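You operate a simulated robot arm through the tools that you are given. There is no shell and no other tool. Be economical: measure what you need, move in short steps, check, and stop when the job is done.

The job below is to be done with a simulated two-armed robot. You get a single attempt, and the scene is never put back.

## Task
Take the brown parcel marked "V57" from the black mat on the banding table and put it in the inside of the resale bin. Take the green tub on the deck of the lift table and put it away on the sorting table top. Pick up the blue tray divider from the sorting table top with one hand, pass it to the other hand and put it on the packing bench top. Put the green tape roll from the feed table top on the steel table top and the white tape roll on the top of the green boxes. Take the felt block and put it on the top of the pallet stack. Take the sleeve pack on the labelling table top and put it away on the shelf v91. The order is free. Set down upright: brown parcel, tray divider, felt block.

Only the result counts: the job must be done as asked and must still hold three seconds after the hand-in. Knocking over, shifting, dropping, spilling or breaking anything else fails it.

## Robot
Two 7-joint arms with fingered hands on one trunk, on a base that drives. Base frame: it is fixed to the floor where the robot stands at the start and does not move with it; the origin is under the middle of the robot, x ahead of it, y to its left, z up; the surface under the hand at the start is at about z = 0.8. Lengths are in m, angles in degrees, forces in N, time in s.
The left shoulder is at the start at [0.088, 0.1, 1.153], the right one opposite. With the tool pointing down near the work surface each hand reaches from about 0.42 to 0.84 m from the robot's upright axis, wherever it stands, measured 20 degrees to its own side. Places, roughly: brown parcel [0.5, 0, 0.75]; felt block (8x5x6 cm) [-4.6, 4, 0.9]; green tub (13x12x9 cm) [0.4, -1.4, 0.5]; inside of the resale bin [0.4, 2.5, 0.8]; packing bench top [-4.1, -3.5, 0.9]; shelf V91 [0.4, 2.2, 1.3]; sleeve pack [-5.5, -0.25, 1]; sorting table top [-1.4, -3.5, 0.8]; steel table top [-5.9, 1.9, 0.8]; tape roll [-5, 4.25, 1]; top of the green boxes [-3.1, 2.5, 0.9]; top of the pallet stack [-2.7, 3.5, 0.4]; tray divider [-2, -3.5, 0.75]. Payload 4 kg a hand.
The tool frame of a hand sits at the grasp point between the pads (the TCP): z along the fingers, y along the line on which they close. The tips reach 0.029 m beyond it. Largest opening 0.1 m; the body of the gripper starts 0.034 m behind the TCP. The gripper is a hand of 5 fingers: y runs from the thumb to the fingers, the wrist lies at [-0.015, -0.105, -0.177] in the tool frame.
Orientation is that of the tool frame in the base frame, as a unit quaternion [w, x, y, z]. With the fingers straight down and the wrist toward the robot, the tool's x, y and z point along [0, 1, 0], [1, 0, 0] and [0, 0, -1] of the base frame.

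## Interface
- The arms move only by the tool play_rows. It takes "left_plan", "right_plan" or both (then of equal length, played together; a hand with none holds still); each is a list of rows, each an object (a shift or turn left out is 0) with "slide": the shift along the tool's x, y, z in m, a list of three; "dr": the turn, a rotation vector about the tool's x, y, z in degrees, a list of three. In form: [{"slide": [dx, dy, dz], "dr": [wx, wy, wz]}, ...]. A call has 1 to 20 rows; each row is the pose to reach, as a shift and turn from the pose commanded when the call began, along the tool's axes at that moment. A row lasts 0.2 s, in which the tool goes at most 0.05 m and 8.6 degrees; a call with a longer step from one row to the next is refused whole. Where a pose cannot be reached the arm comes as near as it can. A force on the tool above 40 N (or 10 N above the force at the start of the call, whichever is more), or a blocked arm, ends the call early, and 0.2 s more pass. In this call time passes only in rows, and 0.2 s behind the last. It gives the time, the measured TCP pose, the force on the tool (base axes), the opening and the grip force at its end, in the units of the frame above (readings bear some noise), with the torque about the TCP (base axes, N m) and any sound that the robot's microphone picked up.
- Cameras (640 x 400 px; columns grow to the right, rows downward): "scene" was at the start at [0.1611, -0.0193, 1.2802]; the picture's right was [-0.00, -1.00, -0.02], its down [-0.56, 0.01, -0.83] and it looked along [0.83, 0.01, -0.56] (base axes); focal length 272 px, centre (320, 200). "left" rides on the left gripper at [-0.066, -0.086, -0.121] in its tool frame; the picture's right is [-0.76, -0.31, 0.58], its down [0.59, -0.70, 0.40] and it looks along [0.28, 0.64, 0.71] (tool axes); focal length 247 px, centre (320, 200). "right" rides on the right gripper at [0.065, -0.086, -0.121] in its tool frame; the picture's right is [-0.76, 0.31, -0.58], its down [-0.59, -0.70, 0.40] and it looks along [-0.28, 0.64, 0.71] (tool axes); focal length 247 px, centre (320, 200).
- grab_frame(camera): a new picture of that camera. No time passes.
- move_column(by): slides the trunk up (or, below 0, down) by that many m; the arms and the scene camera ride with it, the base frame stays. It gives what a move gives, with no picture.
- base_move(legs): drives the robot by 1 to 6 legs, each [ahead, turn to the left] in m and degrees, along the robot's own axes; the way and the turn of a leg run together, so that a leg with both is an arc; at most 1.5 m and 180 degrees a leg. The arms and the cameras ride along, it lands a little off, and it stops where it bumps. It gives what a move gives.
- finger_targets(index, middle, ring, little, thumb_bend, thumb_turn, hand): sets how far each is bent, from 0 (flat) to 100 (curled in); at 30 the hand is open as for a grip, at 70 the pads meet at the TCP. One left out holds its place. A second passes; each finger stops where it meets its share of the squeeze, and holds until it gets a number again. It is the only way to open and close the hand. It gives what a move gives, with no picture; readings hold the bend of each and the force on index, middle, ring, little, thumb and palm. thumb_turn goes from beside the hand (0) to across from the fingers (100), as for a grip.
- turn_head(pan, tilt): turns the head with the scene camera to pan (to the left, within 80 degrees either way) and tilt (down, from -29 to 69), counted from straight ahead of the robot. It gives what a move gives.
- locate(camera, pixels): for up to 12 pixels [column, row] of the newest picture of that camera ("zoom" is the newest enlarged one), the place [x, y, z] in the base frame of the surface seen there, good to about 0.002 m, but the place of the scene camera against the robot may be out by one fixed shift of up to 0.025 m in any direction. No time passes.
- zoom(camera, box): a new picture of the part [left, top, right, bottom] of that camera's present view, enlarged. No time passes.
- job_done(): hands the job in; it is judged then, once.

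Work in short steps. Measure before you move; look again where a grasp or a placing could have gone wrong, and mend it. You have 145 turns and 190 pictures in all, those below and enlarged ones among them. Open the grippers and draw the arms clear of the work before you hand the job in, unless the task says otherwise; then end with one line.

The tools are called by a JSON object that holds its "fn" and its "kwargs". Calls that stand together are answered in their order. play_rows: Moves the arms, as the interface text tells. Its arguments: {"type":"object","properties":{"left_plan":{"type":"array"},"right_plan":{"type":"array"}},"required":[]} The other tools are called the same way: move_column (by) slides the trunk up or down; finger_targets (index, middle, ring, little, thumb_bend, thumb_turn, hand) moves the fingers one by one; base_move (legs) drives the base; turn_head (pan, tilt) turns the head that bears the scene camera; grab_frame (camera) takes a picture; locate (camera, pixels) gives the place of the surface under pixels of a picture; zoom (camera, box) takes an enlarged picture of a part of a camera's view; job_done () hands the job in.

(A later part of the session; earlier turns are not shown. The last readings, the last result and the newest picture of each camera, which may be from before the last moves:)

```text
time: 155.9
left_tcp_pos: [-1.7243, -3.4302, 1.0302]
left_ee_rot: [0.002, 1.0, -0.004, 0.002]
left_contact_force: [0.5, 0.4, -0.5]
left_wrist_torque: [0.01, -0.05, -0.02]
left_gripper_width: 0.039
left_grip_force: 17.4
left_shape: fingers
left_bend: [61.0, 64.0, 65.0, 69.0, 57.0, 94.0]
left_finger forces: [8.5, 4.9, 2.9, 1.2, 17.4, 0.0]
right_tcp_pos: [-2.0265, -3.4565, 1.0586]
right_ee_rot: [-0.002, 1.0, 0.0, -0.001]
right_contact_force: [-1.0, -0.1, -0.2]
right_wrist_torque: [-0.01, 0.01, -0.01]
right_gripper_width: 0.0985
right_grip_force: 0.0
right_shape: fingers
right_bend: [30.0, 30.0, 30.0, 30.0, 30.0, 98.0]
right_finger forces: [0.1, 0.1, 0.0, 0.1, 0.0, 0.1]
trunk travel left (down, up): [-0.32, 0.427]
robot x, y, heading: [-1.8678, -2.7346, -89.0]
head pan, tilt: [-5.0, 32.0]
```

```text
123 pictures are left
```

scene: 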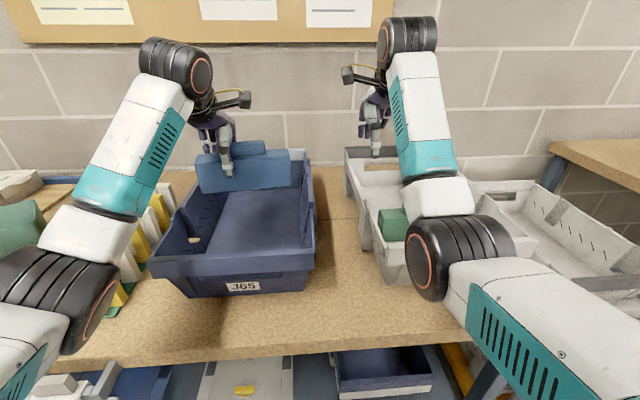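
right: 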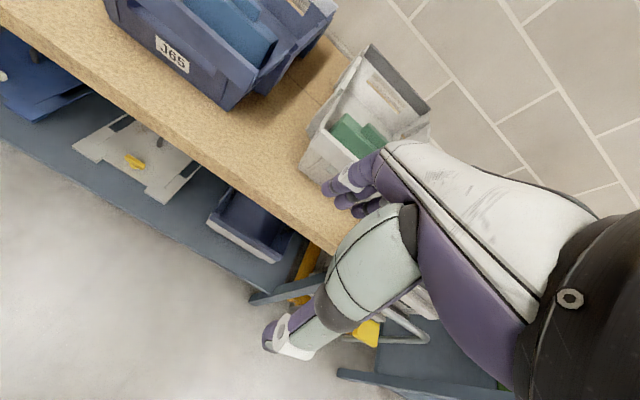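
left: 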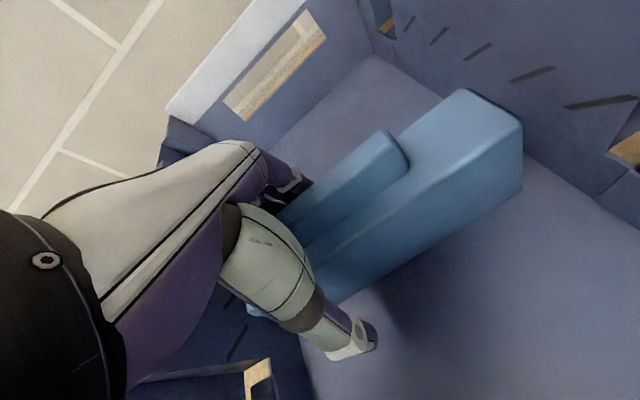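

The divider is up in the left hand. I raise it slightly, back away from the table, and prepare the handover in free space.

{"fn": "play_rows", "kwargs": {"left_plan": [{"slide": [0, 0, -0.04]}, {"slide": [0, 0, -0.06]}], "right_plan": [{"slide": [-0.01, -0.01, -0.03]}, {"slide": [-0.02, -0.02, -0.06]}]}}

{"fn": "base_move", "kwargs": {"legs": [[-0.55, 0]]}}

{"fn": "grab_frame", "kwargs": {"camera": "scene"}}

{"fn": "grab_frame", "kwargs": {"camera": "left"}}

```text
time: 156.5
left_tcp_pos: [-1.7236, -3.4317, 1.0914]
left_ee_rot: [0.003, 1.0, -0.005, 0.0]
left_contact_force: [0.1, 0.0, -1.6]
left_wrist_torque: [-0.02, -0.08, 0.01]
left_gripper_width: 0.0389
left_grip_force: 17.6
left_shape: fingers
left_bend: [61.0, 64.0, 65.0, 69.0, 57.0, 94.0]
left_finger forces: [8.6, 4.9, 2.8, 1.1, 17.3, 0.0]
right_tcp_pos: [-2.0451, -3.4377, 1.119]
right_ee_rot: [-0.002, 1.0, 0.0, -0.001]
right_contact_force: [-0.1, -0.6, 0.2]
right_wrist_torque: [-0.03, 0.01, -0.01]
right_gripper_width: 0.0985
right_grip_force: 0.0
right_shape: fingers
right_bend: [30.0, 30.0, 30.0, 30.0, 30.0, 98.0]
right_finger forces: [0.0, 0.1, 0.0, 0.1, 0.1, 0.0]
trunk travel left (down, up): [-0.32, 0.427]
robot x, y, heading: [-1.8676, -2.7368, -89.1]
head pan, tilt: [-5.0, 32.0]
```

```text
time: 159.7
left_tcp_pos: [-1.7313, -2.8832, 1.09]
left_ee_rot: [0.005, 1.0, -0.006, 0.0]
left_contact_force: [0.7, -0.2, -1.9]
left_wrist_torque: [-0.01, -0.04, 0.01]
left_gripper_width: 0.0392
left_grip_force: 17.4
left_shape: fingers
left_bend: [61.0, 64.0, 65.0, 69.0, 57.0, 94.0]
left_finger forces: [8.5, 4.8, 2.7, 1.0, 17.3, 0.0]
right_tcp_pos: [-2.0549, -2.8869, 1.1186]
right_ee_rot: [-0.003, 1.0, -0.002, 0.0]
right_contact_force: [-0.5, 0.2, 0.3]
right_wrist_torque: [-0.03, -0.01, -0.02]
right_gripper_width: 0.0986
right_grip_force: 0.0
right_shape: fingers
right_bend: [30.0, 30.0, 30.0, 30.0, 30.0, 98.0]
right_finger forces: [0.0, 0.0, 0.0, 0.0, 0.1, 0.1]
trunk travel left (down, up): [-0.32, 0.427]
robot x, y, heading: [-1.8742, -2.1823, -89.3]
head pan, tilt: [-5.0, 32.0]
```

```text
122 pictures are left
```

scene: 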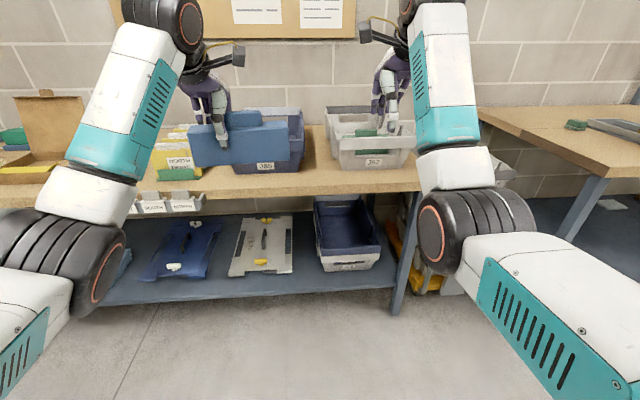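

```text
121 pictures are left
```

left: 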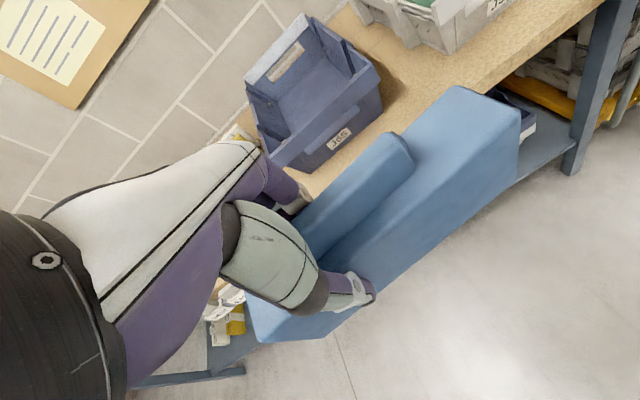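

The divider spans about x -1.67…-1.86 at y -2.883. I measure its right end with the left camera and tilt the right hand 60° so that it points leftward toward that end.

{"fn": "locate", "kwargs": {"camera": "left", "pixels": [[515, 105], [518, 150], [470, 92], [480, 170], [400, 270], [395, 145], [270, 330]]}}

{"fn": "play_rows", "kwargs": {"right_plan": [{"slide": [0.0, 0, -0.01], "dr": [0, 7.5, 0]}, {"slide": [0.0, 0, -0.02], "dr": [0, 15, 0]}, {"slide": [0.01, 0, -0.028], "dr": [0, 22.5, 0]}, {"slide": [0.02, 0, -0.028], "dr": [0, 30, 0]}, {"slide": [0.03, 0, -0.028], "dr": [0, 37.5, 0]}, {"slide": [0.04, 0, -0.028], "dr": [0, 45, 0]}, {"slide": [0.05, 0, -0.028], "dr": [0, 52.5, 0]}, {"slide": [0.06, 0, -0.028], "dr": [0, 60, 0]}]}}

{"fn": "grab_frame", "kwargs": {"camera": "scene"}}

```text
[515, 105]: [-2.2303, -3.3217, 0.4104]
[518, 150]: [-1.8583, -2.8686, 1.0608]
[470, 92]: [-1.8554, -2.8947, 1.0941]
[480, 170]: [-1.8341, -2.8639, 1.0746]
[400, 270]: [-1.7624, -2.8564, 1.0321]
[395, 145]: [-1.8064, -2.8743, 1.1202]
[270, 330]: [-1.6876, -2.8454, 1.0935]
```

```text
time: 161.5
left_tcp_pos: [-1.7316, -2.8821, 1.0907]
left_ee_rot: [0.003, 1.0, -0.007, 0.0]
left_contact_force: [-0.2, 0.2, -0.6]
left_wrist_torque: [-0.02, -0.03, -0.02]
left_gripper_width: 0.0388
left_grip_force: 17.8
left_shape: fingers
left_bend: [61.0, 64.0, 65.0, 69.0, 57.0, 94.0]
left_finger forces: [8.5, 4.9, 2.8, 1.0, 17.3, 0.1]
right_tcp_pos: [-1.9946, -2.8873, 1.1463]
right_ee_rot: [-0.001, 0.865, -0.002, 0.501]
right_contact_force: [-0.2, -0.3, 0.1]
right_wrist_torque: [0.02, 0.02, -0.01]
right_gripper_width: 0.0986
right_grip_force: 0.1
right_shape: fingers
right_bend: [30.0, 30.0, 30.0, 30.0, 30.0, 98.0]
right_finger forces: [0.0, 0.1, 0.0, 0.0, 0.0, 0.0]
trunk travel left (down, up): [-0.32, 0.427]
robot x, y, heading: [-1.8776, -2.1854, -89.5]
head pan, tilt: [-5.0, 32.0]
```

```text
120 pictures are left
```

scene: 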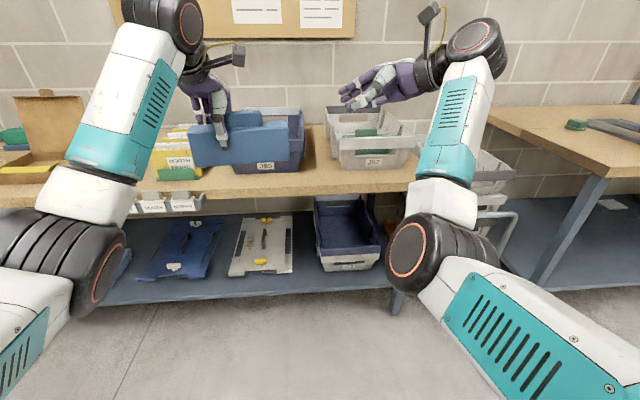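

Right hand is tilted and open. The divider is yawed about 7.7°, so I match that and advance until the right hand straddles its right end.

{"fn": "play_rows", "kwargs": {"right_plan": [{"slide": [0.008, -0.001, 0.03], "dr": [3.3, 0, -2]}, {"slide": [0.017, -0.002, 0.06], "dr": [6.7, 0, -3.9]}, {"slide": [0.017, -0.002, 0.1], "dr": [6.7, 0, -3.9]}, {"slide": [0.017, -0.002, 0.125], "dr": [6.7, 0, -3.9]}]}}

{"fn": "grab_frame", "kwargs": {"camera": "right"}}

{"fn": "zoom", "kwargs": {"camera": "scene", "box": [160, 20, 460, 210]}}

```text
time: 162.5
left_tcp_pos: [-1.7316, -2.8835, 1.0899]
left_ee_rot: [0.003, 1.0, -0.006, -0.001]
left_contact_force: [0.1, 0.4, -1.0]
left_wrist_torque: [0.0, -0.04, -0.01]
left_gripper_width: 0.0389
left_grip_force: 17.5
left_shape: fingers
left_bend: [61.0, 64.0, 65.0, 69.0, 57.0, 94.0]
left_finger forces: [8.5, 4.8, 2.8, 1.2, 17.3, 0.1]
right_tcp_pos: [-1.8769, -2.8844, 1.0976]
right_ee_rot: [-0.035, 0.864, 0.057, 0.499]
right_contact_force: [0.1, -0.9, -0.5]
right_wrist_torque: [-0.03, 0.0, 0.03]
right_gripper_width: 0.0982
right_grip_force: 0.2
right_shape: fingers
right_bend: [30.0, 30.0, 30.0, 30.0, 30.0, 98.0]
right_finger forces: [0.0, 0.1, 0.0, 0.1, 0.1, 0.0]
trunk travel left (down, up): [-0.32, 0.427]
robot x, y, heading: [-1.8763, -2.1833, -89.5]
head pan, tilt: [-5.0, 32.0]
```

```text
119 pictures are left
```

right: 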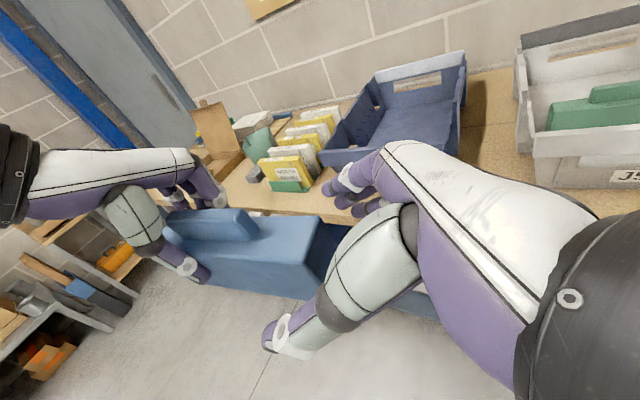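

```text
2.11 times, centred on (310, 115) of scene
```

zoom: 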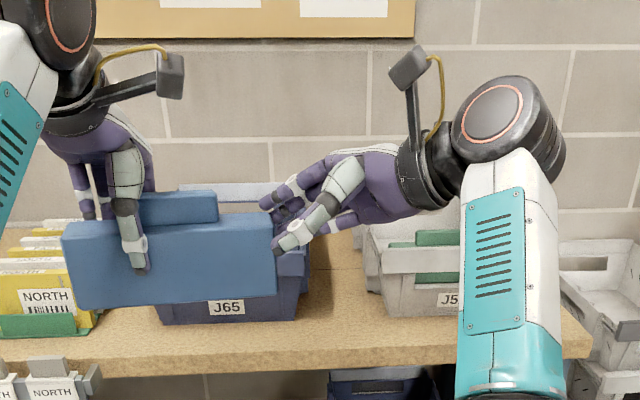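

Thumb in front, fingers behind the right end—good. I advance the last 5 cm along the tool axis.

{"fn": "play_rows", "kwargs": {"right_plan": [{"slide": [0, 0, 0.025]}, {"slide": [0, 0, 0.05]}]}}

{"fn": "zoom", "kwargs": {"camera": "scene", "box": [160, 20, 460, 210]}}

```text
time: 163.1
left_tcp_pos: [-1.7312, -2.8814, 1.0903]
left_ee_rot: [0.002, 1.0, -0.007, 0.0]
left_contact_force: [0.0, 0.2, -0.9]
left_wrist_torque: [0.0, -0.04, 0.02]
left_gripper_width: 0.0388
left_grip_force: 17.2
left_shape: fingers
left_bend: [61.0, 64.0, 65.0, 69.0, 57.0, 94.0]
left_finger forces: [8.5, 4.7, 2.8, 1.1, 17.3, 0.0]
right_tcp_pos: [-1.8344, -2.8792, 1.074]
right_ee_rot: [-0.034, 0.865, 0.055, 0.498]
right_contact_force: [0.3, 0.0, -0.3]
right_wrist_torque: [-0.03, 0.02, -0.01]
right_gripper_width: 0.0984
right_grip_force: 0.0
right_shape: fingers
right_bend: [30.0, 30.0, 30.0, 30.0, 30.0, 98.0]
right_finger forces: [0.0, 0.0, 0.1, 0.0, 0.1, 0.1]
trunk travel left (down, up): [-0.32, 0.427]
robot x, y, heading: [-1.8794, -2.1806, -89.6]
head pan, tilt: [-5.0, 32.0]
```

```text
2.11 times, centred on (310, 115) of scene
```

zoom: 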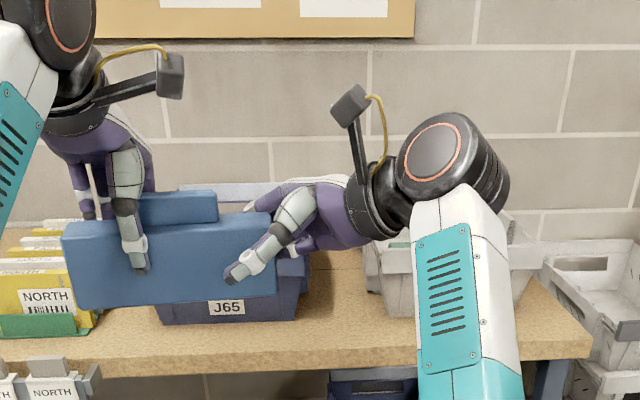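

The right hand is in place at the end of the body. I centre it by 5 mm and close the right hand.

{"fn": "play_rows", "kwargs": {"right_plan": [{"slide": [0, 0.005, 0]}]}}

{"fn": "finger_targets", "kwargs": {"hand": "right", "index": 72, "middle": 72, "ring": 72, "little": 72, "thumb_bend": 70}}

{"fn": "zoom", "kwargs": {"camera": "scene", "box": [160, 20, 460, 210]}}

{"fn": "grab_frame", "kwargs": {"camera": "left"}}

```text
time: 163.5
left_tcp_pos: [-1.7331, -2.8835, 1.0898]
left_ee_rot: [0.003, 1.0, -0.007, 0.0]
left_contact_force: [0.1, 0.9, -0.5]
left_wrist_torque: [0.03, -0.06, 0.03]
left_gripper_width: 0.0389
left_grip_force: 17.3
left_shape: fingers
left_bend: [61.0, 64.0, 65.0, 69.0, 57.0, 94.0]
left_finger forces: [8.5, 4.8, 2.8, 1.1, 17.2, 0.0]
right_tcp_pos: [-1.8336, -2.885, 1.0739]
right_ee_rot: [-0.034, 0.865, 0.056, 0.498]
right_contact_force: [0.5, -0.3, 0.1]
right_wrist_torque: [0.0, 0.01, -0.01]
right_gripper_width: 0.0985
right_grip_force: 0.0
right_shape: fingers
right_bend: [30.0, 30.0, 30.0, 30.0, 30.0, 98.0]
right_finger forces: [0.1, 0.0, 0.1, 0.1, 0.1, 0.0]
trunk travel left (down, up): [-0.32, 0.427]
robot x, y, heading: [-1.875, -2.1806, -89.6]
head pan, tilt: [-5.0, 32.0]
```

```text
time: 164.5
left_tcp_pos: [-1.7331, -2.8826, 1.0893]
left_ee_rot: [0.003, 1.0, -0.006, 0.0]
left_contact_force: [-2.9, 5.3, 2.2]
left_wrist_torque: [0.62, 0.25, -0.29]
left_gripper_width: 0.0394
left_grip_force: 16.5
left_shape: fingers
left_bend: [64.0, 66.0, 65.0, 68.0, 57.0, 95.0]
left_finger forces: [5.3, 3.1, 2.5, 2.7, 18.9, 0.0]
right_tcp_pos: [-1.8341, -2.8848, 1.0728]
right_ee_rot: [-0.033, 0.865, 0.055, 0.498]
right_contact_force: [2.3, -5.0, -2.7]
right_wrist_torque: [-0.57, 0.12, -0.24]
right_gripper_width: 0.0388
right_grip_force: 26.7
right_shape: fingers
right_bend: [60.0, 62.0, 65.0, 64.0, 59.0, 95.0]
right_finger forces: [8.6, 7.1, 6.7, 7.3, 23.3, 0.0]
trunk travel left (down, up): [-0.32, 0.427]
robot x, y, heading: [-1.8809, -2.1811, -89.4]
head pan, tilt: [-5.0, 32.0]
```

```text
2.11 times, centred on (310, 115) of scene
```

zoom: 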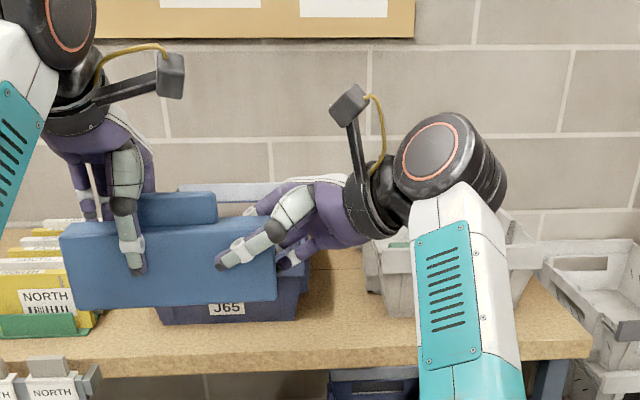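

```text
115 pictures are left
```

left: 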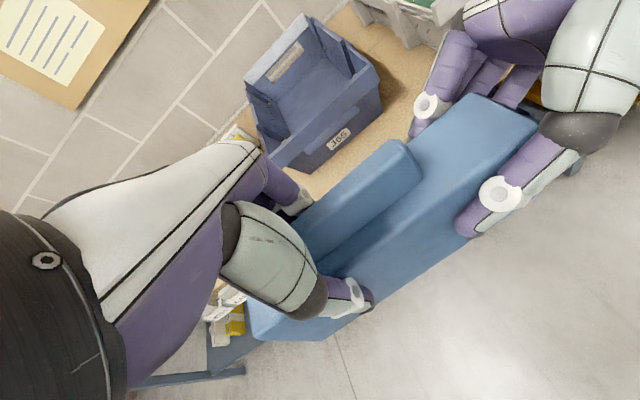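

Both hands hold the divider; the right hand has all fingers on it (23 N). I open the left hand and raise it straight up.

{"fn": "finger_targets", "kwargs": {"hand": "left", "index": 30, "middle": 30, "ring": 30, "little": 30, "thumb_bend": 30}}

{"fn": "play_rows", "kwargs": {"left_plan": [{"slide": [0, 0, -0.03]}, {"slide": [0, 0, -0.07]}, {"slide": [0.02, 0, -0.11]}, {"slide": [0.05, -0.01, -0.13]}]}}

{"fn": "grab_frame", "kwargs": {"camera": "scene"}}

```text
time: 165.5
left_tcp_pos: [-1.7318, -2.8826, 1.0894]
left_ee_rot: [0.003, 1.0, -0.007, 0.0]
left_contact_force: [-1.2, 0.3, 0.3]
left_wrist_torque: [0.0, 0.02, -0.01]
left_gripper_width: 0.0983
left_grip_force: 0.1
left_shape: fingers
left_bend: [30.0, 30.0, 30.0, 30.0, 30.0, 97.0]
left_finger forces: [0.0, 0.1, 0.0, 0.0, 0.0, 0.1]
right_tcp_pos: [-1.8332, -2.8837, 1.0728]
right_ee_rot: [-0.034, 0.865, 0.057, 0.498]
right_contact_force: [0.3, 0.6, -0.3]
right_wrist_torque: [-0.02, 0.13, 0.0]
right_gripper_width: 0.0388
right_grip_force: 21.1
right_shape: fingers
right_bend: [61.0, 64.0, 69.0, 71.0, 59.0, 93.0]
right_finger forces: [8.3, 5.7, 4.4, 2.8, 21.6, 0.1]
trunk travel left (down, up): [-0.32, 0.427]
robot x, y, heading: [-1.8766, -2.1854, -89.1]
head pan, tilt: [-5.0, 32.0]
```

```text
time: 166.5
left_tcp_pos: [-1.6818, -2.8726, 1.2205]
left_ee_rot: [0.003, 1.0, -0.006, -0.001]
left_contact_force: [-0.3, 0.4, 0.0]
left_wrist_torque: [0.03, 0.0, 0.02]
left_gripper_width: 0.0986
left_grip_force: 0.1
left_shape: fingers
left_bend: [30.0, 30.0, 30.0, 30.0, 30.0, 98.0]
left_finger forces: [0.0, 0.0, 0.1, 0.1, 0.1, 0.0]
right_tcp_pos: [-1.833, -2.8856, 1.0736]
right_ee_rot: [-0.034, 0.864, 0.057, 0.498]
right_contact_force: [0.1, 0.2, -0.4]
right_wrist_torque: [-0.06, 0.08, -0.02]
right_gripper_width: 0.039
right_grip_force: 21.9
right_shape: fingers
right_bend: [61.0, 64.0, 69.0, 71.0, 59.0, 93.0]
right_finger forces: [8.4, 5.7, 4.4, 2.9, 21.6, 0.1]
trunk travel left (down, up): [-0.32, 0.427]
robot x, y, heading: [-1.8758, -2.1862, -89.2]
head pan, tilt: [-5.0, 32.0]
```

```text
114 pictures are left
```

scene: 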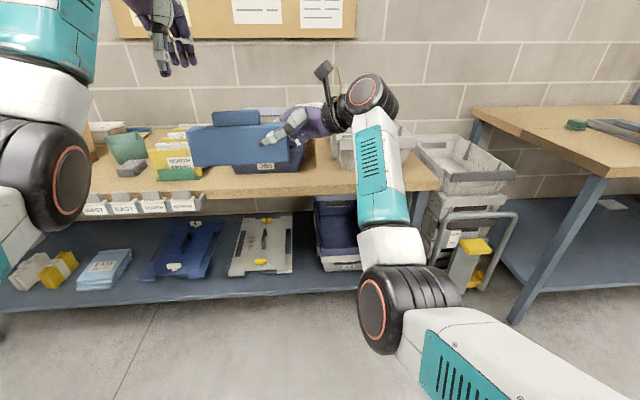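

Handover complete. I turn and drive toward the packing bench and look at it.

{"fn": "base_move", "kwargs": {"legs": [[0, -90], [1.5, 0], [0.4, 0], [0, 75]]}}

{"fn": "turn_head", "kwargs": {"pan": 0, "tilt": 30}}

{"fn": "grab_frame", "kwargs": {"camera": "scene"}}

```text
time: 183.3
left_tcp_pos: [-3.7825, -2.9183, 1.2203]
left_ee_rot: [0.002, 0.99, -0.139, 0.0]
left_contact_force: [0.2, -0.1, -0.2]
left_wrist_torque: [-0.01, 0.05, -0.03]
left_gripper_width: 0.0986
left_grip_force: 0.0
left_shape: fingers
left_bend: [30.0, 30.0, 30.0, 30.0, 30.0, 98.0]
left_finger forces: [0.1, 0.1, 0.1, 0.1, 0.0, 0.1]
right_tcp_pos: [-3.9335, -2.889, 1.0738]
right_ee_rot: [0.033, 0.864, -0.06, 0.498]
right_contact_force: [0.6, -0.5, -1.6]
right_wrist_torque: [0.03, 0.1, 0.0]
right_gripper_width: 0.0381
right_grip_force: 19.7
right_shape: fingers
right_bend: [61.0, 64.0, 69.0, 71.0, 59.0, 93.0]
right_finger forces: [7.8, 5.4, 4.1, 2.4, 19.5, 0.1]
trunk travel left (down, up): [-0.32, 0.427]
robot x, y, heading: [-3.7916, -2.2053, -104.8]
head pan, tilt: [-5.0, 32.0]
```

```text
time: 184.0
left_tcp_pos: [-3.7838, -2.9183, 1.2202]
left_ee_rot: [0.002, 0.99, -0.138, -0.001]
left_contact_force: [-0.2, 0.3, 0.0]
left_wrist_torque: [-0.03, -0.02, 0.02]
left_gripper_width: 0.0984
left_grip_force: 0.1
left_shape: fingers
left_bend: [30.0, 30.0, 30.0, 30.0, 30.0, 98.0]
left_finger forces: [0.0, 0.0, 0.0, 0.0, 0.0, 0.1]
right_tcp_pos: [-3.9322, -2.8896, 1.0732]
right_ee_rot: [0.032, 0.864, -0.06, 0.498]
right_contact_force: [1.2, -0.1, -2.5]
right_wrist_torque: [-0.01, 0.09, -0.02]
right_gripper_width: 0.038
right_grip_force: 19.3
right_shape: fingers
right_bend: [61.0, 64.0, 69.0, 71.0, 59.0, 93.0]
right_finger forces: [7.9, 5.4, 4.1, 2.4, 19.5, 0.1]
trunk travel left (down, up): [-0.32, 0.427]
robot x, y, heading: [-3.7911, -2.202, -104.8]
head pan, tilt: [0.0, 30.0]
```

```text
113 pictures are left
```

scene: 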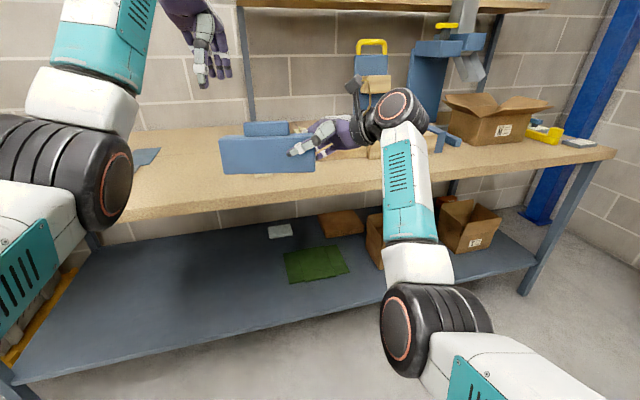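

The packing bench has free top to the left of the divider around (200,185). I measure it.

{"fn": "locate", "kwargs": {"camera": "scene", "pixels": [[180, 140], [180, 180], [250, 185], [340, 180], [150, 210], [150, 155], [300, 205], [420, 180], [190, 205], [222, 170], [312, 168], [310, 128]]}}

{"fn": "grab_frame", "kwargs": {"camera": "left"}}

```text
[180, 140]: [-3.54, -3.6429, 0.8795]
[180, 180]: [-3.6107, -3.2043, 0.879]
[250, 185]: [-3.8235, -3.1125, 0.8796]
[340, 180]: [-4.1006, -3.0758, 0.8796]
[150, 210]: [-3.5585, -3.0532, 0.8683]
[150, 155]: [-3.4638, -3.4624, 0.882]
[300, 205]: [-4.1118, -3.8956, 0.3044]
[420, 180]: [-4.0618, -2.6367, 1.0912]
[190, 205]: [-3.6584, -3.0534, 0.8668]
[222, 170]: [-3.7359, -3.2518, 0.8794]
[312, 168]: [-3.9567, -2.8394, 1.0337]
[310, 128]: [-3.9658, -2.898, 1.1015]
```

```text
112 pictures are left
```

left: 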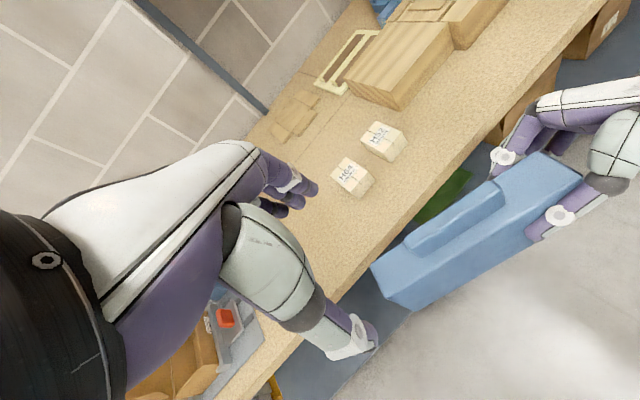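

Two small cubes stand on the bench; I measure them and the free areas with the left camera.

{"fn": "locate", "kwargs": {"camera": "left", "pixels": [[350, 190], [375, 155], [335, 185], [405, 155], [345, 250], [430, 160], [385, 100], [300, 130], [480, 80], [258, 345], [380, 240]]}}

```text
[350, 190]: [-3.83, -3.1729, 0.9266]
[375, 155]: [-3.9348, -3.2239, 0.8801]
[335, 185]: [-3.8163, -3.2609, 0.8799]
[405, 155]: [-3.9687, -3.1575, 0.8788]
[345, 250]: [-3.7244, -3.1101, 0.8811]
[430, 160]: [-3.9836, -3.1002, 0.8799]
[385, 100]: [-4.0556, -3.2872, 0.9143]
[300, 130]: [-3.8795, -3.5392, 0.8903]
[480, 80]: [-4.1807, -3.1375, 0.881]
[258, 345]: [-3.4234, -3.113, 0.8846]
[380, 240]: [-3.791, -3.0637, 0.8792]
```

I turn to face the bench squarely and go forward so that the divider hangs over the free area near (-3.64,-3.22), then check elbow height.

{"fn": "base_move", "kwargs": {"legs": [[0, 15], [0.3, 0]]}}

{"fn": "grab_frame", "kwargs": {"camera": "scene"}}

{"fn": "locate", "kwargs": {"camera": "scene", "pixels": [[400, 330], [440, 300], [410, 260], [405, 200], [395, 110], [150, 220], [390, 370]]}}

```text
time: 186.9
left_tcp_pos: [-3.5957, -3.1929, 1.2197]
left_ee_rot: [0.003, 1.0, -0.009, 0.0]
left_contact_force: [-0.4, 0.0, -0.2]
left_wrist_torque: [0.01, 0.0, 0.0]
left_gripper_width: 0.0983
left_grip_force: 0.1
left_shape: fingers
left_bend: [30.0, 30.0, 30.0, 30.0, 30.0, 98.0]
left_finger forces: [0.1, 0.1, 0.0, 0.0, 0.0, 0.0]
right_tcp_pos: [-3.7487, -3.2046, 1.0723]
right_ee_rot: [-0.033, 0.864, 0.054, 0.499]
right_contact_force: [0.1, -0.3, -1.7]
right_wrist_torque: [-0.03, 0.04, 0.01]
right_gripper_width: 0.0379
right_grip_force: 20.0
right_shape: fingers
right_bend: [61.0, 64.0, 69.0, 71.0, 59.0, 93.0]
right_finger forces: [7.9, 5.4, 4.0, 2.3, 19.5, 0.0]
trunk travel left (down, up): [-0.32, 0.427]
robot x, y, heading: [-3.7859, -2.5034, -89.8]
head pan, tilt: [0.0, 30.0]
```

```text
111 pictures are left
```

scene: 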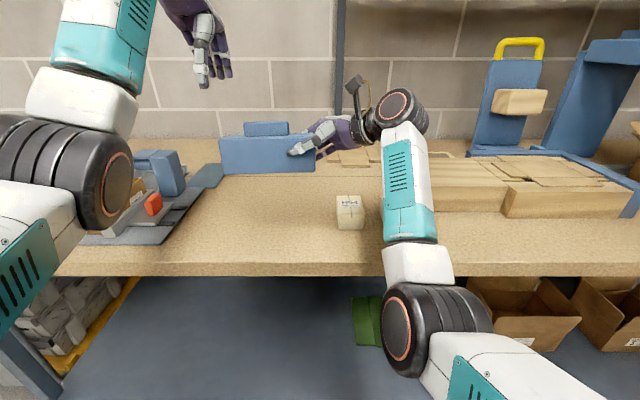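

```text
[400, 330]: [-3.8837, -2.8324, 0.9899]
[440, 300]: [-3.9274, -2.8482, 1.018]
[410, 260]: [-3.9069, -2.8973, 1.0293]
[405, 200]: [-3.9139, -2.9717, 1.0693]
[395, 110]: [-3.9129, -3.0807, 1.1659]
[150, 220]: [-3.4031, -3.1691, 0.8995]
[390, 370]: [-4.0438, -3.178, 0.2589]
```

I measure the gap between the mat's right edge and the cube to choose a safe spot.

{"fn": "locate", "kwargs": {"camera": "scene", "pixels": [[222, 168], [195, 205], [160, 242], [185, 190], [337, 228], [364, 228], [350, 200], [230, 190], [300, 190], [322, 165], [222, 172], [314, 172]]}}

{"fn": "grab_frame", "kwargs": {"camera": "left"}}

```text
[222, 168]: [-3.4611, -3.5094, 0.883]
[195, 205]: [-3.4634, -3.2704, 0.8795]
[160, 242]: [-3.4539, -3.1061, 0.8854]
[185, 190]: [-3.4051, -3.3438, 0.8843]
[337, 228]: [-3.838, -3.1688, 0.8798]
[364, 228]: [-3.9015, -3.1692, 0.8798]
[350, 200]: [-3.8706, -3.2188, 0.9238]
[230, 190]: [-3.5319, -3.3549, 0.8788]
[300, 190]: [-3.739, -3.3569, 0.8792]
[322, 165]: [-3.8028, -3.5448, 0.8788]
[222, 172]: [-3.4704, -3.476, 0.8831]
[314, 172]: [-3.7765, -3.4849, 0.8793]
```

```text
110 pictures are left
```

left: 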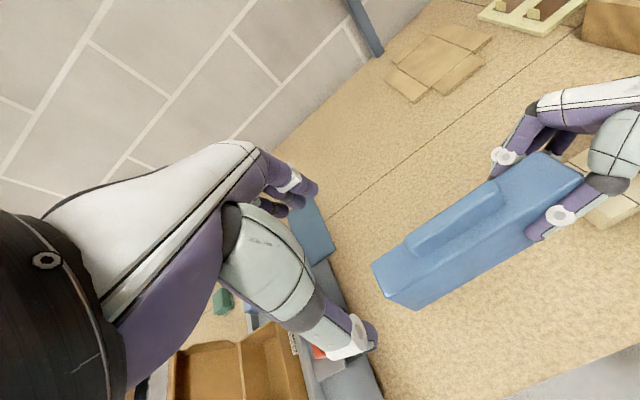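

Gap between mat (x≈-3.46) and cube (x≈-3.84) is wide enough. I shift the divider left by ~10 cm at height, with the left hand moving out of the way.

{"fn": "play_rows", "kwargs": {"right_plan": [{"slide": [0.017, -0.004, 0.029]}, {"slide": [0.034, -0.008, 0.058]}, {"slide": [0.05, -0.012, 0.087]}], "left_plan": [{"slide": [0.02, -0.01, -0.01]}, {"slide": [0.04, -0.02, -0.02]}, {"slide": [0.06, -0.03, -0.03]}]}}

{"fn": "grab_frame", "kwargs": {"camera": "scene"}}

{"fn": "grab_frame", "kwargs": {"camera": "left"}}

```text
time: 187.7
left_tcp_pos: [-3.5349, -3.164, 1.251]
left_ee_rot: [0.004, 1.0, -0.009, 0.001]
left_contact_force: [-1.0, -0.3, -0.3]
left_wrist_torque: [0.0, -0.02, -0.01]
left_gripper_width: 0.0986
left_grip_force: 0.0
left_shape: fingers
left_bend: [30.0, 30.0, 30.0, 30.0, 30.0, 98.0]
left_finger forces: [0.0, 0.0, 0.1, 0.0, 0.1, 0.1]
right_tcp_pos: [-3.6511, -3.1802, 1.0733]
right_ee_rot: [-0.032, 0.865, 0.054, 0.497]
right_contact_force: [0.7, 0.8, -1.0]
right_wrist_torque: [0.01, 0.04, 0.02]
right_gripper_width: 0.0379
right_grip_force: 19.8
right_shape: fingers
right_bend: [61.0, 64.0, 70.0, 71.0, 59.0, 93.0]
right_finger forces: [7.7, 5.3, 4.2, 2.3, 19.4, 0.0]
trunk travel left (down, up): [-0.32, 0.427]
robot x, y, heading: [-3.7831, -2.5038, -89.7]
head pan, tilt: [0.0, 30.0]
```

```text
109 pictures are left
```

scene: 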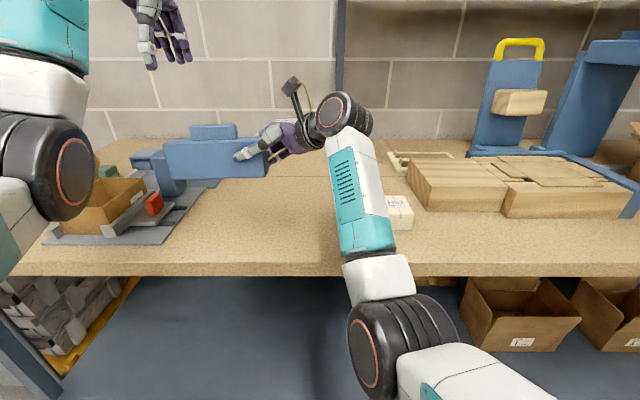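

```text
108 pictures are left
```

left: 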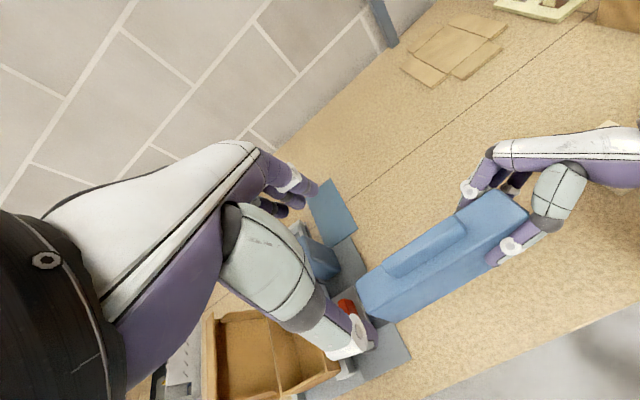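

I check the divider's left end, level and the mat edge with the left camera.

{"fn": "locate", "kwargs": {"camera": "left", "pixels": [[362, 290], [378, 320], [495, 230], [470, 265], [420, 295], [345, 232], [405, 355], [518, 215], [370, 300]]}}

{"fn": "locate", "kwargs": {"camera": "scene", "pixels": [[168, 145], [172, 175], [262, 172], [265, 145], [396, 228], [385, 215], [412, 228]]}}

```text
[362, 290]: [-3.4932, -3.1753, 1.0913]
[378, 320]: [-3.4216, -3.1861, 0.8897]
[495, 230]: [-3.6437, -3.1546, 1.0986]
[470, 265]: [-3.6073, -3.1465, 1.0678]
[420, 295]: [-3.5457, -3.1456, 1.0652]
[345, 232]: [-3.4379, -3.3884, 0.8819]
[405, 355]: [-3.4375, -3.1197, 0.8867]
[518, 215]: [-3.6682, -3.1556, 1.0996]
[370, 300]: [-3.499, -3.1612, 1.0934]
```

```text
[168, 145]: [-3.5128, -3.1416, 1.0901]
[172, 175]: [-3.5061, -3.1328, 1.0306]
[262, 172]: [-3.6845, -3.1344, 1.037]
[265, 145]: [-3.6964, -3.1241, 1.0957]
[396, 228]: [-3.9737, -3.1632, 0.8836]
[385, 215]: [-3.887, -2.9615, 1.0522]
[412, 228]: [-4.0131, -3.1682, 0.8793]
```

Divider is clear of the mat and almost level (right end ~6 mm high). I level it by 2° and lower it 13.5 cm.

{"fn": "play_rows", "kwargs": {"right_plan": [{"slide": [-0.035, 0, 0.02], "dr": [0, 2, 0]}, {"slide": [-0.07, 0, 0.04], "dr": [0, 2, 0]}, {"slide": [-0.1, 0, 0.058], "dr": [0, 2, 0]}, {"slide": [-0.117, 0, 0.0675], "dr": [0, 2, 0]}]}}

{"fn": "grab_frame", "kwargs": {"camera": "scene"}}

{"fn": "grab_frame", "kwargs": {"camera": "left"}}

```text
time: 188.7
left_tcp_pos: [-3.5362, -3.1645, 1.2502]
left_ee_rot: [0.003, 1.0, -0.009, 0.0]
left_contact_force: [0.0, 0.2, 0.0]
left_wrist_torque: [0.01, 0.0, -0.03]
left_gripper_width: 0.0984
left_grip_force: 0.1
left_shape: fingers
left_bend: [30.0, 30.0, 30.0, 30.0, 30.0, 98.0]
left_finger forces: [0.0, 0.0, 0.0, 0.0, 0.0, 0.1]
right_tcp_pos: [-3.6506, -3.1787, 0.9372]
right_ee_rot: [-0.034, 0.856, 0.053, 0.513]
right_contact_force: [-0.8, 0.4, -1.8]
right_wrist_torque: [-0.01, 0.11, -0.02]
right_gripper_width: 0.038
right_grip_force: 19.3
right_shape: fingers
right_bend: [61.0, 64.0, 70.0, 71.0, 59.0, 93.0]
right_finger forces: [7.9, 5.2, 4.1, 2.3, 19.3, 0.1]
trunk travel left (down, up): [-0.32, 0.427]
robot x, y, heading: [-3.7888, -2.5088, -89.8]
head pan, tilt: [0.0, 30.0]
```

```text
107 pictures are left
```

scene: 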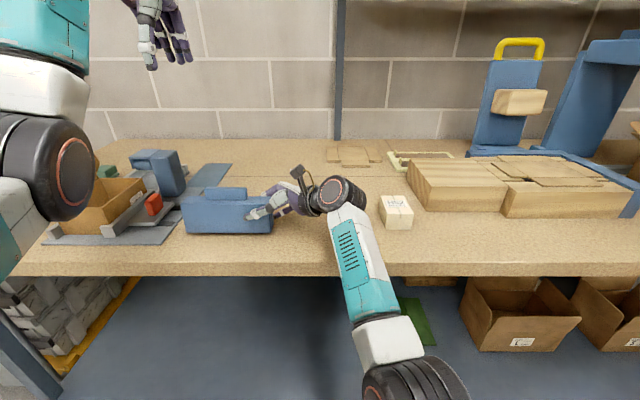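

```text
106 pictures are left
```

left: 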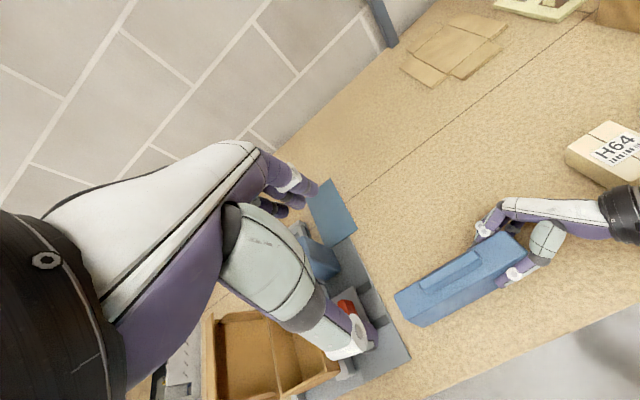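

I must be sure the cube near the wrist is untouched; I locate the visible box and look through the right camera.

{"fn": "locate", "kwargs": {"camera": "left", "pixels": [[600, 140], [570, 150], [605, 185], [412, 322], [500, 290], [398, 297], [520, 240]]}}

{"fn": "locate", "kwargs": {"camera": "scene", "pixels": [[395, 205], [380, 228], [410, 230]]}}

{"fn": "grab_frame", "kwargs": {"camera": "right"}}

```text
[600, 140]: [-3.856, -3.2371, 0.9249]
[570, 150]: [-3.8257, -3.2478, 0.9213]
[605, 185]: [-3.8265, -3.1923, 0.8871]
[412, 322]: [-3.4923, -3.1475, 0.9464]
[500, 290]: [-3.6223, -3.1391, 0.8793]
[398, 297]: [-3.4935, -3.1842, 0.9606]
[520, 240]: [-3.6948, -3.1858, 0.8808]
```

```text
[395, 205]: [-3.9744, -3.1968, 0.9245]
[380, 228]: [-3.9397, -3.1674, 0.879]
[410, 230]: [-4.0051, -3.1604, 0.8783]
```

```text
105 pictures are left
```

right: 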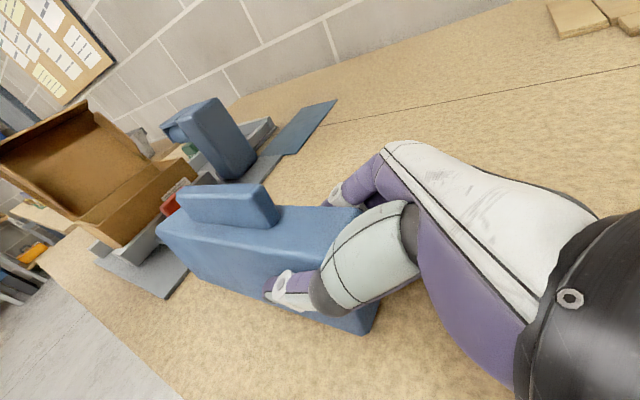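

The box by the wrist is still in place, and the divider's bottom is ~6 mm above the bench. I lower it the rest.

{"fn": "play_rows", "kwargs": {"right_plan": [{"slide": [-0.0035, 0, 0.002]}, {"slide": [-0.0055, 0, 0.003]}]}}

{"fn": "zoom", "kwargs": {"camera": "scene", "box": [130, 150, 400, 280]}}

```text
time: 189.3
left_tcp_pos: [-3.5376, -3.1639, 1.2493]
left_ee_rot: [0.003, 1.0, -0.008, 0.0]
left_contact_force: [0.1, -0.3, 0.4]
left_wrist_torque: [0.03, -0.02, -0.03]
left_gripper_width: 0.0983
left_grip_force: 0.1
left_shape: fingers
left_bend: [30.0, 30.0, 30.0, 30.0, 30.0, 98.0]
left_finger forces: [0.0, 0.0, 0.0, 0.0, 0.0, 0.0]
right_tcp_pos: [-3.6511, -3.1804, 0.9319]
right_ee_rot: [-0.033, 0.855, 0.053, 0.514]
right_contact_force: [-0.1, 0.1, 2.1]
right_wrist_torque: [-0.05, 0.09, 0.03]
right_gripper_width: 0.038
right_grip_force: 20.0
right_shape: fingers
right_bend: [61.0, 64.0, 70.0, 71.0, 59.0, 93.0]
right_finger forces: [7.6, 5.3, 4.3, 2.5, 19.6, 0.1]
trunk travel left (down, up): [-0.32, 0.427]
robot x, y, heading: [-3.7909, -2.5048, -89.6]
head pan, tilt: [0.0, 30.0]
```

```text
2.37 times, centred on (265, 215) of scene
```

zoom: 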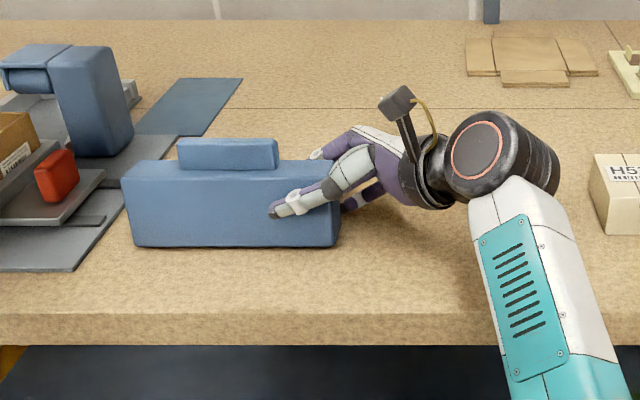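

The divider rests on the bench (+2 N). I open the right hand and withdraw along the tool axis and up.

{"fn": "finger_targets", "kwargs": {"hand": "right", "index": 30, "middle": 30, "ring": 30, "little": 30, "thumb_bend": 30}}

{"fn": "play_rows", "kwargs": {"right_plan": [{"slide": [0.02, 0, -0.02]}, {"slide": [0.04, 0, -0.05]}, {"slide": [0.07, 0, -0.08]}, {"slide": [0.1, 0, -0.11]}, {"slide": [0.14, 0, -0.13]}]}}

{"fn": "grab_frame", "kwargs": {"camera": "scene"}}

```text
time: 190.3
left_tcp_pos: [-3.5364, -3.1647, 1.2504]
left_ee_rot: [0.003, 1.0, -0.008, 0.001]
left_contact_force: [0.1, 0.2, 0.6]
left_wrist_torque: [-0.02, 0.01, 0.03]
left_gripper_width: 0.0984
left_grip_force: 0.2
left_shape: fingers
left_bend: [30.0, 30.0, 30.0, 30.0, 30.0, 98.0]
left_finger forces: [0.0, 0.0, 0.0, 0.0, 0.1, 0.0]
right_tcp_pos: [-3.6504, -3.1796, 0.9312]
right_ee_rot: [-0.034, 0.856, 0.054, 0.513]
right_contact_force: [-0.9, 0.2, -0.6]
right_wrist_torque: [-0.02, 0.02, -0.02]
right_gripper_width: 0.0982
right_grip_force: 0.1
right_shape: fingers
right_bend: [30.0, 30.0, 30.0, 30.0, 30.0, 97.0]
right_finger forces: [0.0, 0.0, 0.1, 0.1, 0.0, 0.0]
trunk travel left (down, up): [-0.32, 0.427]
robot x, y, heading: [-3.7857, -2.5012, -89.8]
head pan, tilt: [0.0, 30.0]
```

```text
time: 191.5
left_tcp_pos: [-3.5367, -3.1638, 1.2502]
left_ee_rot: [0.003, 1.0, -0.009, 0.0]
left_contact_force: [0.3, -0.3, -0.2]
left_wrist_torque: [0.02, -0.01, 0.04]
left_gripper_width: 0.0986
left_grip_force: 0.1
left_shape: fingers
left_bend: [30.0, 30.0, 30.0, 30.0, 30.0, 98.0]
left_finger forces: [0.0, 0.1, 0.0, 0.0, 0.1, 0.0]
right_tcp_pos: [-3.6984, -3.1854, 1.1173]
right_ee_rot: [-0.034, 0.856, 0.053, 0.513]
right_contact_force: [0.6, -0.5, -0.5]
right_wrist_torque: [0.0, 0.02, 0.01]
right_gripper_width: 0.0982
right_grip_force: 0.0
right_shape: fingers
right_bend: [30.0, 30.0, 30.0, 30.0, 30.0, 98.0]
right_finger forces: [0.0, 0.1, 0.0, 0.0, 0.0, 0.0]
trunk travel left (down, up): [-0.32, 0.427]
robot x, y, heading: [-3.7889, -2.5045, -89.6]
head pan, tilt: [0.0, 30.0]
```

```text
103 pictures are left
```

scene: 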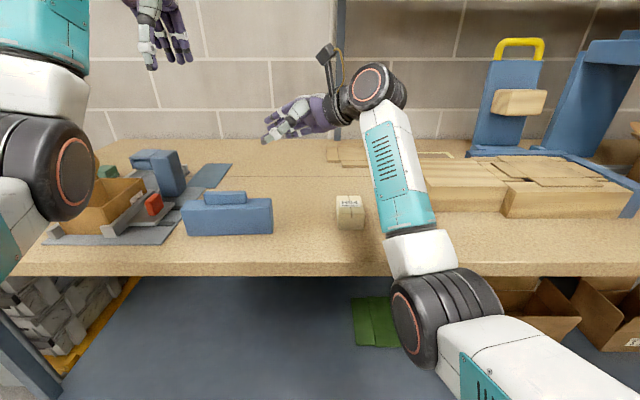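

The divider stands on the packing bench. I back off, return the right hand to its normal pose and turn to look north across the hall.

{"fn": "base_move", "kwargs": {"legs": [[-0.5, 0]]}}

{"fn": "play_rows", "kwargs": {"right_plan": [{"slide": [-0.008, -0.015, -0.015], "dr": [0, -7.75, 0]}, {"slide": [-0.016, -0.03, -0.03], "dr": [0, -15.5, 0]}, {"slide": [-0.024, -0.045, -0.045], "dr": [0, -23.2, 0]}, {"slide": [-0.032, -0.06, -0.06], "dr": [0, -31, 0]}, {"slide": [-0.04, -0.075, -0.075], "dr": [0, -38.7, 0]}, {"slide": [-0.048, -0.09, -0.09], "dr": [0, -46.5, 0]}, {"slide": [-0.056, -0.105, -0.105], "dr": [0, -54.2, 0]}, {"slide": [-0.065, -0.119, -0.119], "dr": [0, -62, 0]}]}}

{"fn": "base_move", "kwargs": {"legs": [[0, -150]]}}

{"fn": "turn_head", "kwargs": {"pan": 0, "tilt": 10}}

{"fn": "grab_frame", "kwargs": {"camera": "scene"}}

```text
time: 194.5
left_tcp_pos: [-3.5376, -2.663, 1.2501]
left_ee_rot: [0.004, 1.0, -0.007, 0.0]
left_contact_force: [-0.7, 0.3, 0.0]
left_wrist_torque: [-0.06, 0.02, -0.02]
left_gripper_width: 0.0985
left_grip_force: 0.1
left_shape: fingers
left_bend: [30.0, 30.0, 30.0, 30.0, 30.0, 98.0]
left_finger forces: [0.0, 0.1, 0.0, 0.1, 0.1, 0.0]
right_tcp_pos: [-3.6989, -2.6852, 1.118]
right_ee_rot: [-0.034, 0.856, 0.054, 0.513]
right_contact_force: [0.0, -0.4, 0.6]
right_wrist_torque: [0.02, -0.01, 0.01]
right_gripper_width: 0.0983
right_grip_force: 0.0
right_shape: fingers
right_bend: [30.0, 30.0, 30.0, 30.0, 30.0, 98.0]
right_finger forces: [0.0, 0.1, 0.0, 0.0, 0.0, 0.0]
trunk travel left (down, up): [-0.32, 0.427]
robot x, y, heading: [-3.7938, -2.002, -89.4]
head pan, tilt: [0.0, 30.0]
```

```text
time: 196.3
left_tcp_pos: [-3.5386, -2.6625, 1.2508]
left_ee_rot: [0.003, 1.0, -0.007, 0.0]
left_contact_force: [0.0, -0.7, -0.5]
left_wrist_torque: [0.03, -0.01, 0.0]
left_gripper_width: 0.0984
left_grip_force: 0.0
left_shape: fingers
left_bend: [30.0, 30.0, 30.0, 30.0, 30.0, 98.0]
left_finger forces: [0.1, 0.0, 0.0, 0.0, 0.1, 0.0]
right_tcp_pos: [-3.8494, -2.5845, 1.1167]
right_ee_rot: [-0.002, 0.998, 0.065, -0.002]
right_contact_force: [-0.2, 0.6, 0.1]
right_wrist_torque: [-0.01, -0.02, -0.03]
right_gripper_width: 0.0984
right_grip_force: 0.0
right_shape: fingers
right_bend: [30.0, 30.0, 30.0, 30.0, 30.0, 98.0]
right_finger forces: [0.0, 0.0, 0.1, 0.0, 0.0, 0.0]
trunk travel left (down, up): [-0.32, 0.427]
robot x, y, heading: [-3.7918, -2.0043, -89.4]
head pan, tilt: [0.0, 30.0]
```

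```text
time: 203.0
left_tcp_pos: [-4.3362, -1.5523, 1.2498]
left_ee_rot: [-0.001, -0.247, 0.969, 0.003]
left_contact_force: [0.6, 0.3, 0.9]
left_wrist_torque: [-0.02, -0.01, 0.01]
left_gripper_width: 0.0986
left_grip_force: 0.0
left_shape: fingers
left_bend: [30.0, 30.0, 30.0, 30.0, 30.0, 98.0]
left_finger forces: [0.0, 0.0, 0.1, 0.0, 0.0, 0.0]
right_tcp_pos: [-4.0268, -1.4667, 1.1172]
right_ee_rot: [0.001, -0.315, 0.949, -0.002]
right_contact_force: [-0.1, 0.8, -0.4]
right_wrist_torque: [-0.02, -0.02, -0.03]
right_gripper_width: 0.098
right_grip_force: 0.1
right_shape: fingers
right_bend: [30.0, 30.0, 30.0, 30.0, 30.0, 98.0]
right_finger forces: [0.0, 0.1, 0.0, 0.0, 0.0, 0.0]
trunk travel left (down, up): [-0.32, 0.427]
robot x, y, heading: [-3.7905, -2.0022, 119.8]
head pan, tilt: [0.0, 30.0]
```

```text
time: 203.9
left_tcp_pos: [-4.3365, -1.552, 1.2499]
left_ee_rot: [0.0, -0.247, 0.969, 0.003]
left_contact_force: [0.5, -0.7, 0.8]
left_wrist_torque: [0.05, -0.03, -0.02]
left_gripper_width: 0.0983
left_grip_force: 0.1
left_shape: fingers
left_bend: [30.0, 30.0, 30.0, 30.0, 30.0, 98.0]
left_finger forces: [0.0, 0.0, 0.1, 0.0, 0.0, 0.1]
right_tcp_pos: [-4.0264, -1.4663, 1.1185]
right_ee_rot: [0.002, -0.316, 0.949, -0.002]
right_contact_force: [-0.7, -0.4, 0.9]
right_wrist_torque: [0.01, 0.0, -0.01]
right_gripper_width: 0.0986
right_grip_force: 0.0
right_shape: fingers
right_bend: [30.0, 30.0, 30.0, 30.0, 30.0, 98.0]
right_finger forces: [0.0, 0.1, 0.1, 0.0, 0.0, 0.0]
trunk travel left (down, up): [-0.32, 0.427]
robot x, y, heading: [-3.7909, -2.003, 119.9]
head pan, tilt: [0.0, 10.0]
```

```text
102 pictures are left
```

scene: 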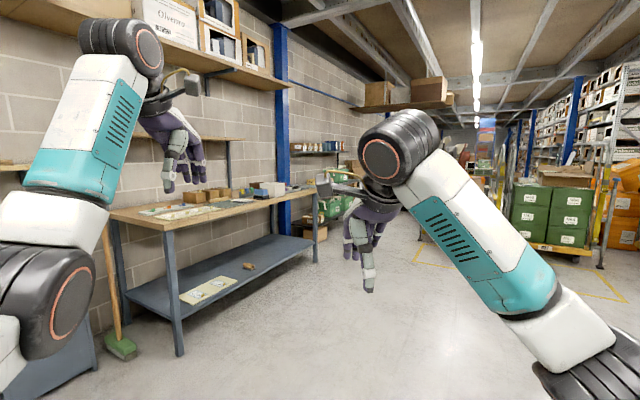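

The way north along x≈-4.1 looks clear, with green boxes to the right at (550,215). I turn to heading ~95 and drive 3 m.

{"fn": "base_move", "kwargs": {"legs": [[0, -24], [1.5, 0], [1.5, 0]]}}

{"fn": "grab_frame", "kwargs": {"camera": "scene"}}

```text
time: 219.6
left_tcp_pos: [-4.3829, 1.6291, 1.2492]
left_ee_rot: [-0.001, -0.036, 0.999, 0.003]
left_contact_force: [-1.4, 0.3, 0.3]
left_wrist_torque: [-0.02, -0.03, 0.02]
left_gripper_width: 0.0983
left_grip_force: 0.1
left_shape: fingers
left_bend: [30.0, 30.0, 30.0, 30.0, 30.0, 98.0]
left_finger forces: [0.0, 0.1, 0.0, 0.1, 0.0, 0.1]
right_tcp_pos: [-4.0641, 1.5786, 1.1164]
right_ee_rot: [0.001, -0.107, 0.994, -0.001]
right_contact_force: [1.1, 0.7, -0.3]
right_wrist_torque: [-0.03, -0.03, -0.01]
right_gripper_width: 0.0986
right_grip_force: 0.1
right_shape: fingers
right_bend: [30.0, 30.0, 30.0, 30.0, 30.0, 98.0]
right_finger forces: [0.1, 0.1, 0.0, 0.0, 0.0, 0.0]
trunk travel left (down, up): [-0.32, 0.427]
robot x, y, heading: [-4.0713, 0.9914, 95.2]
head pan, tilt: [0.0, 10.0]
```

```text
101 pictures are left
```

scene: 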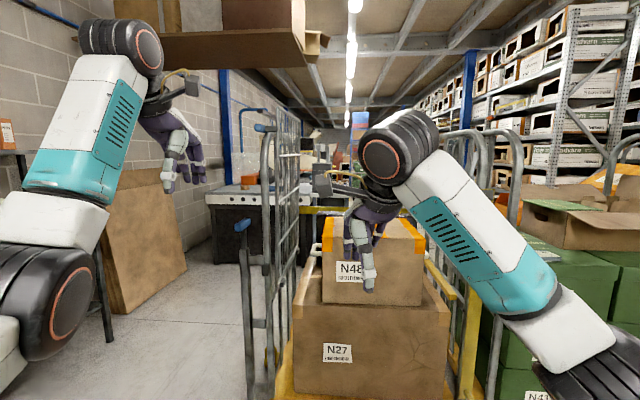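

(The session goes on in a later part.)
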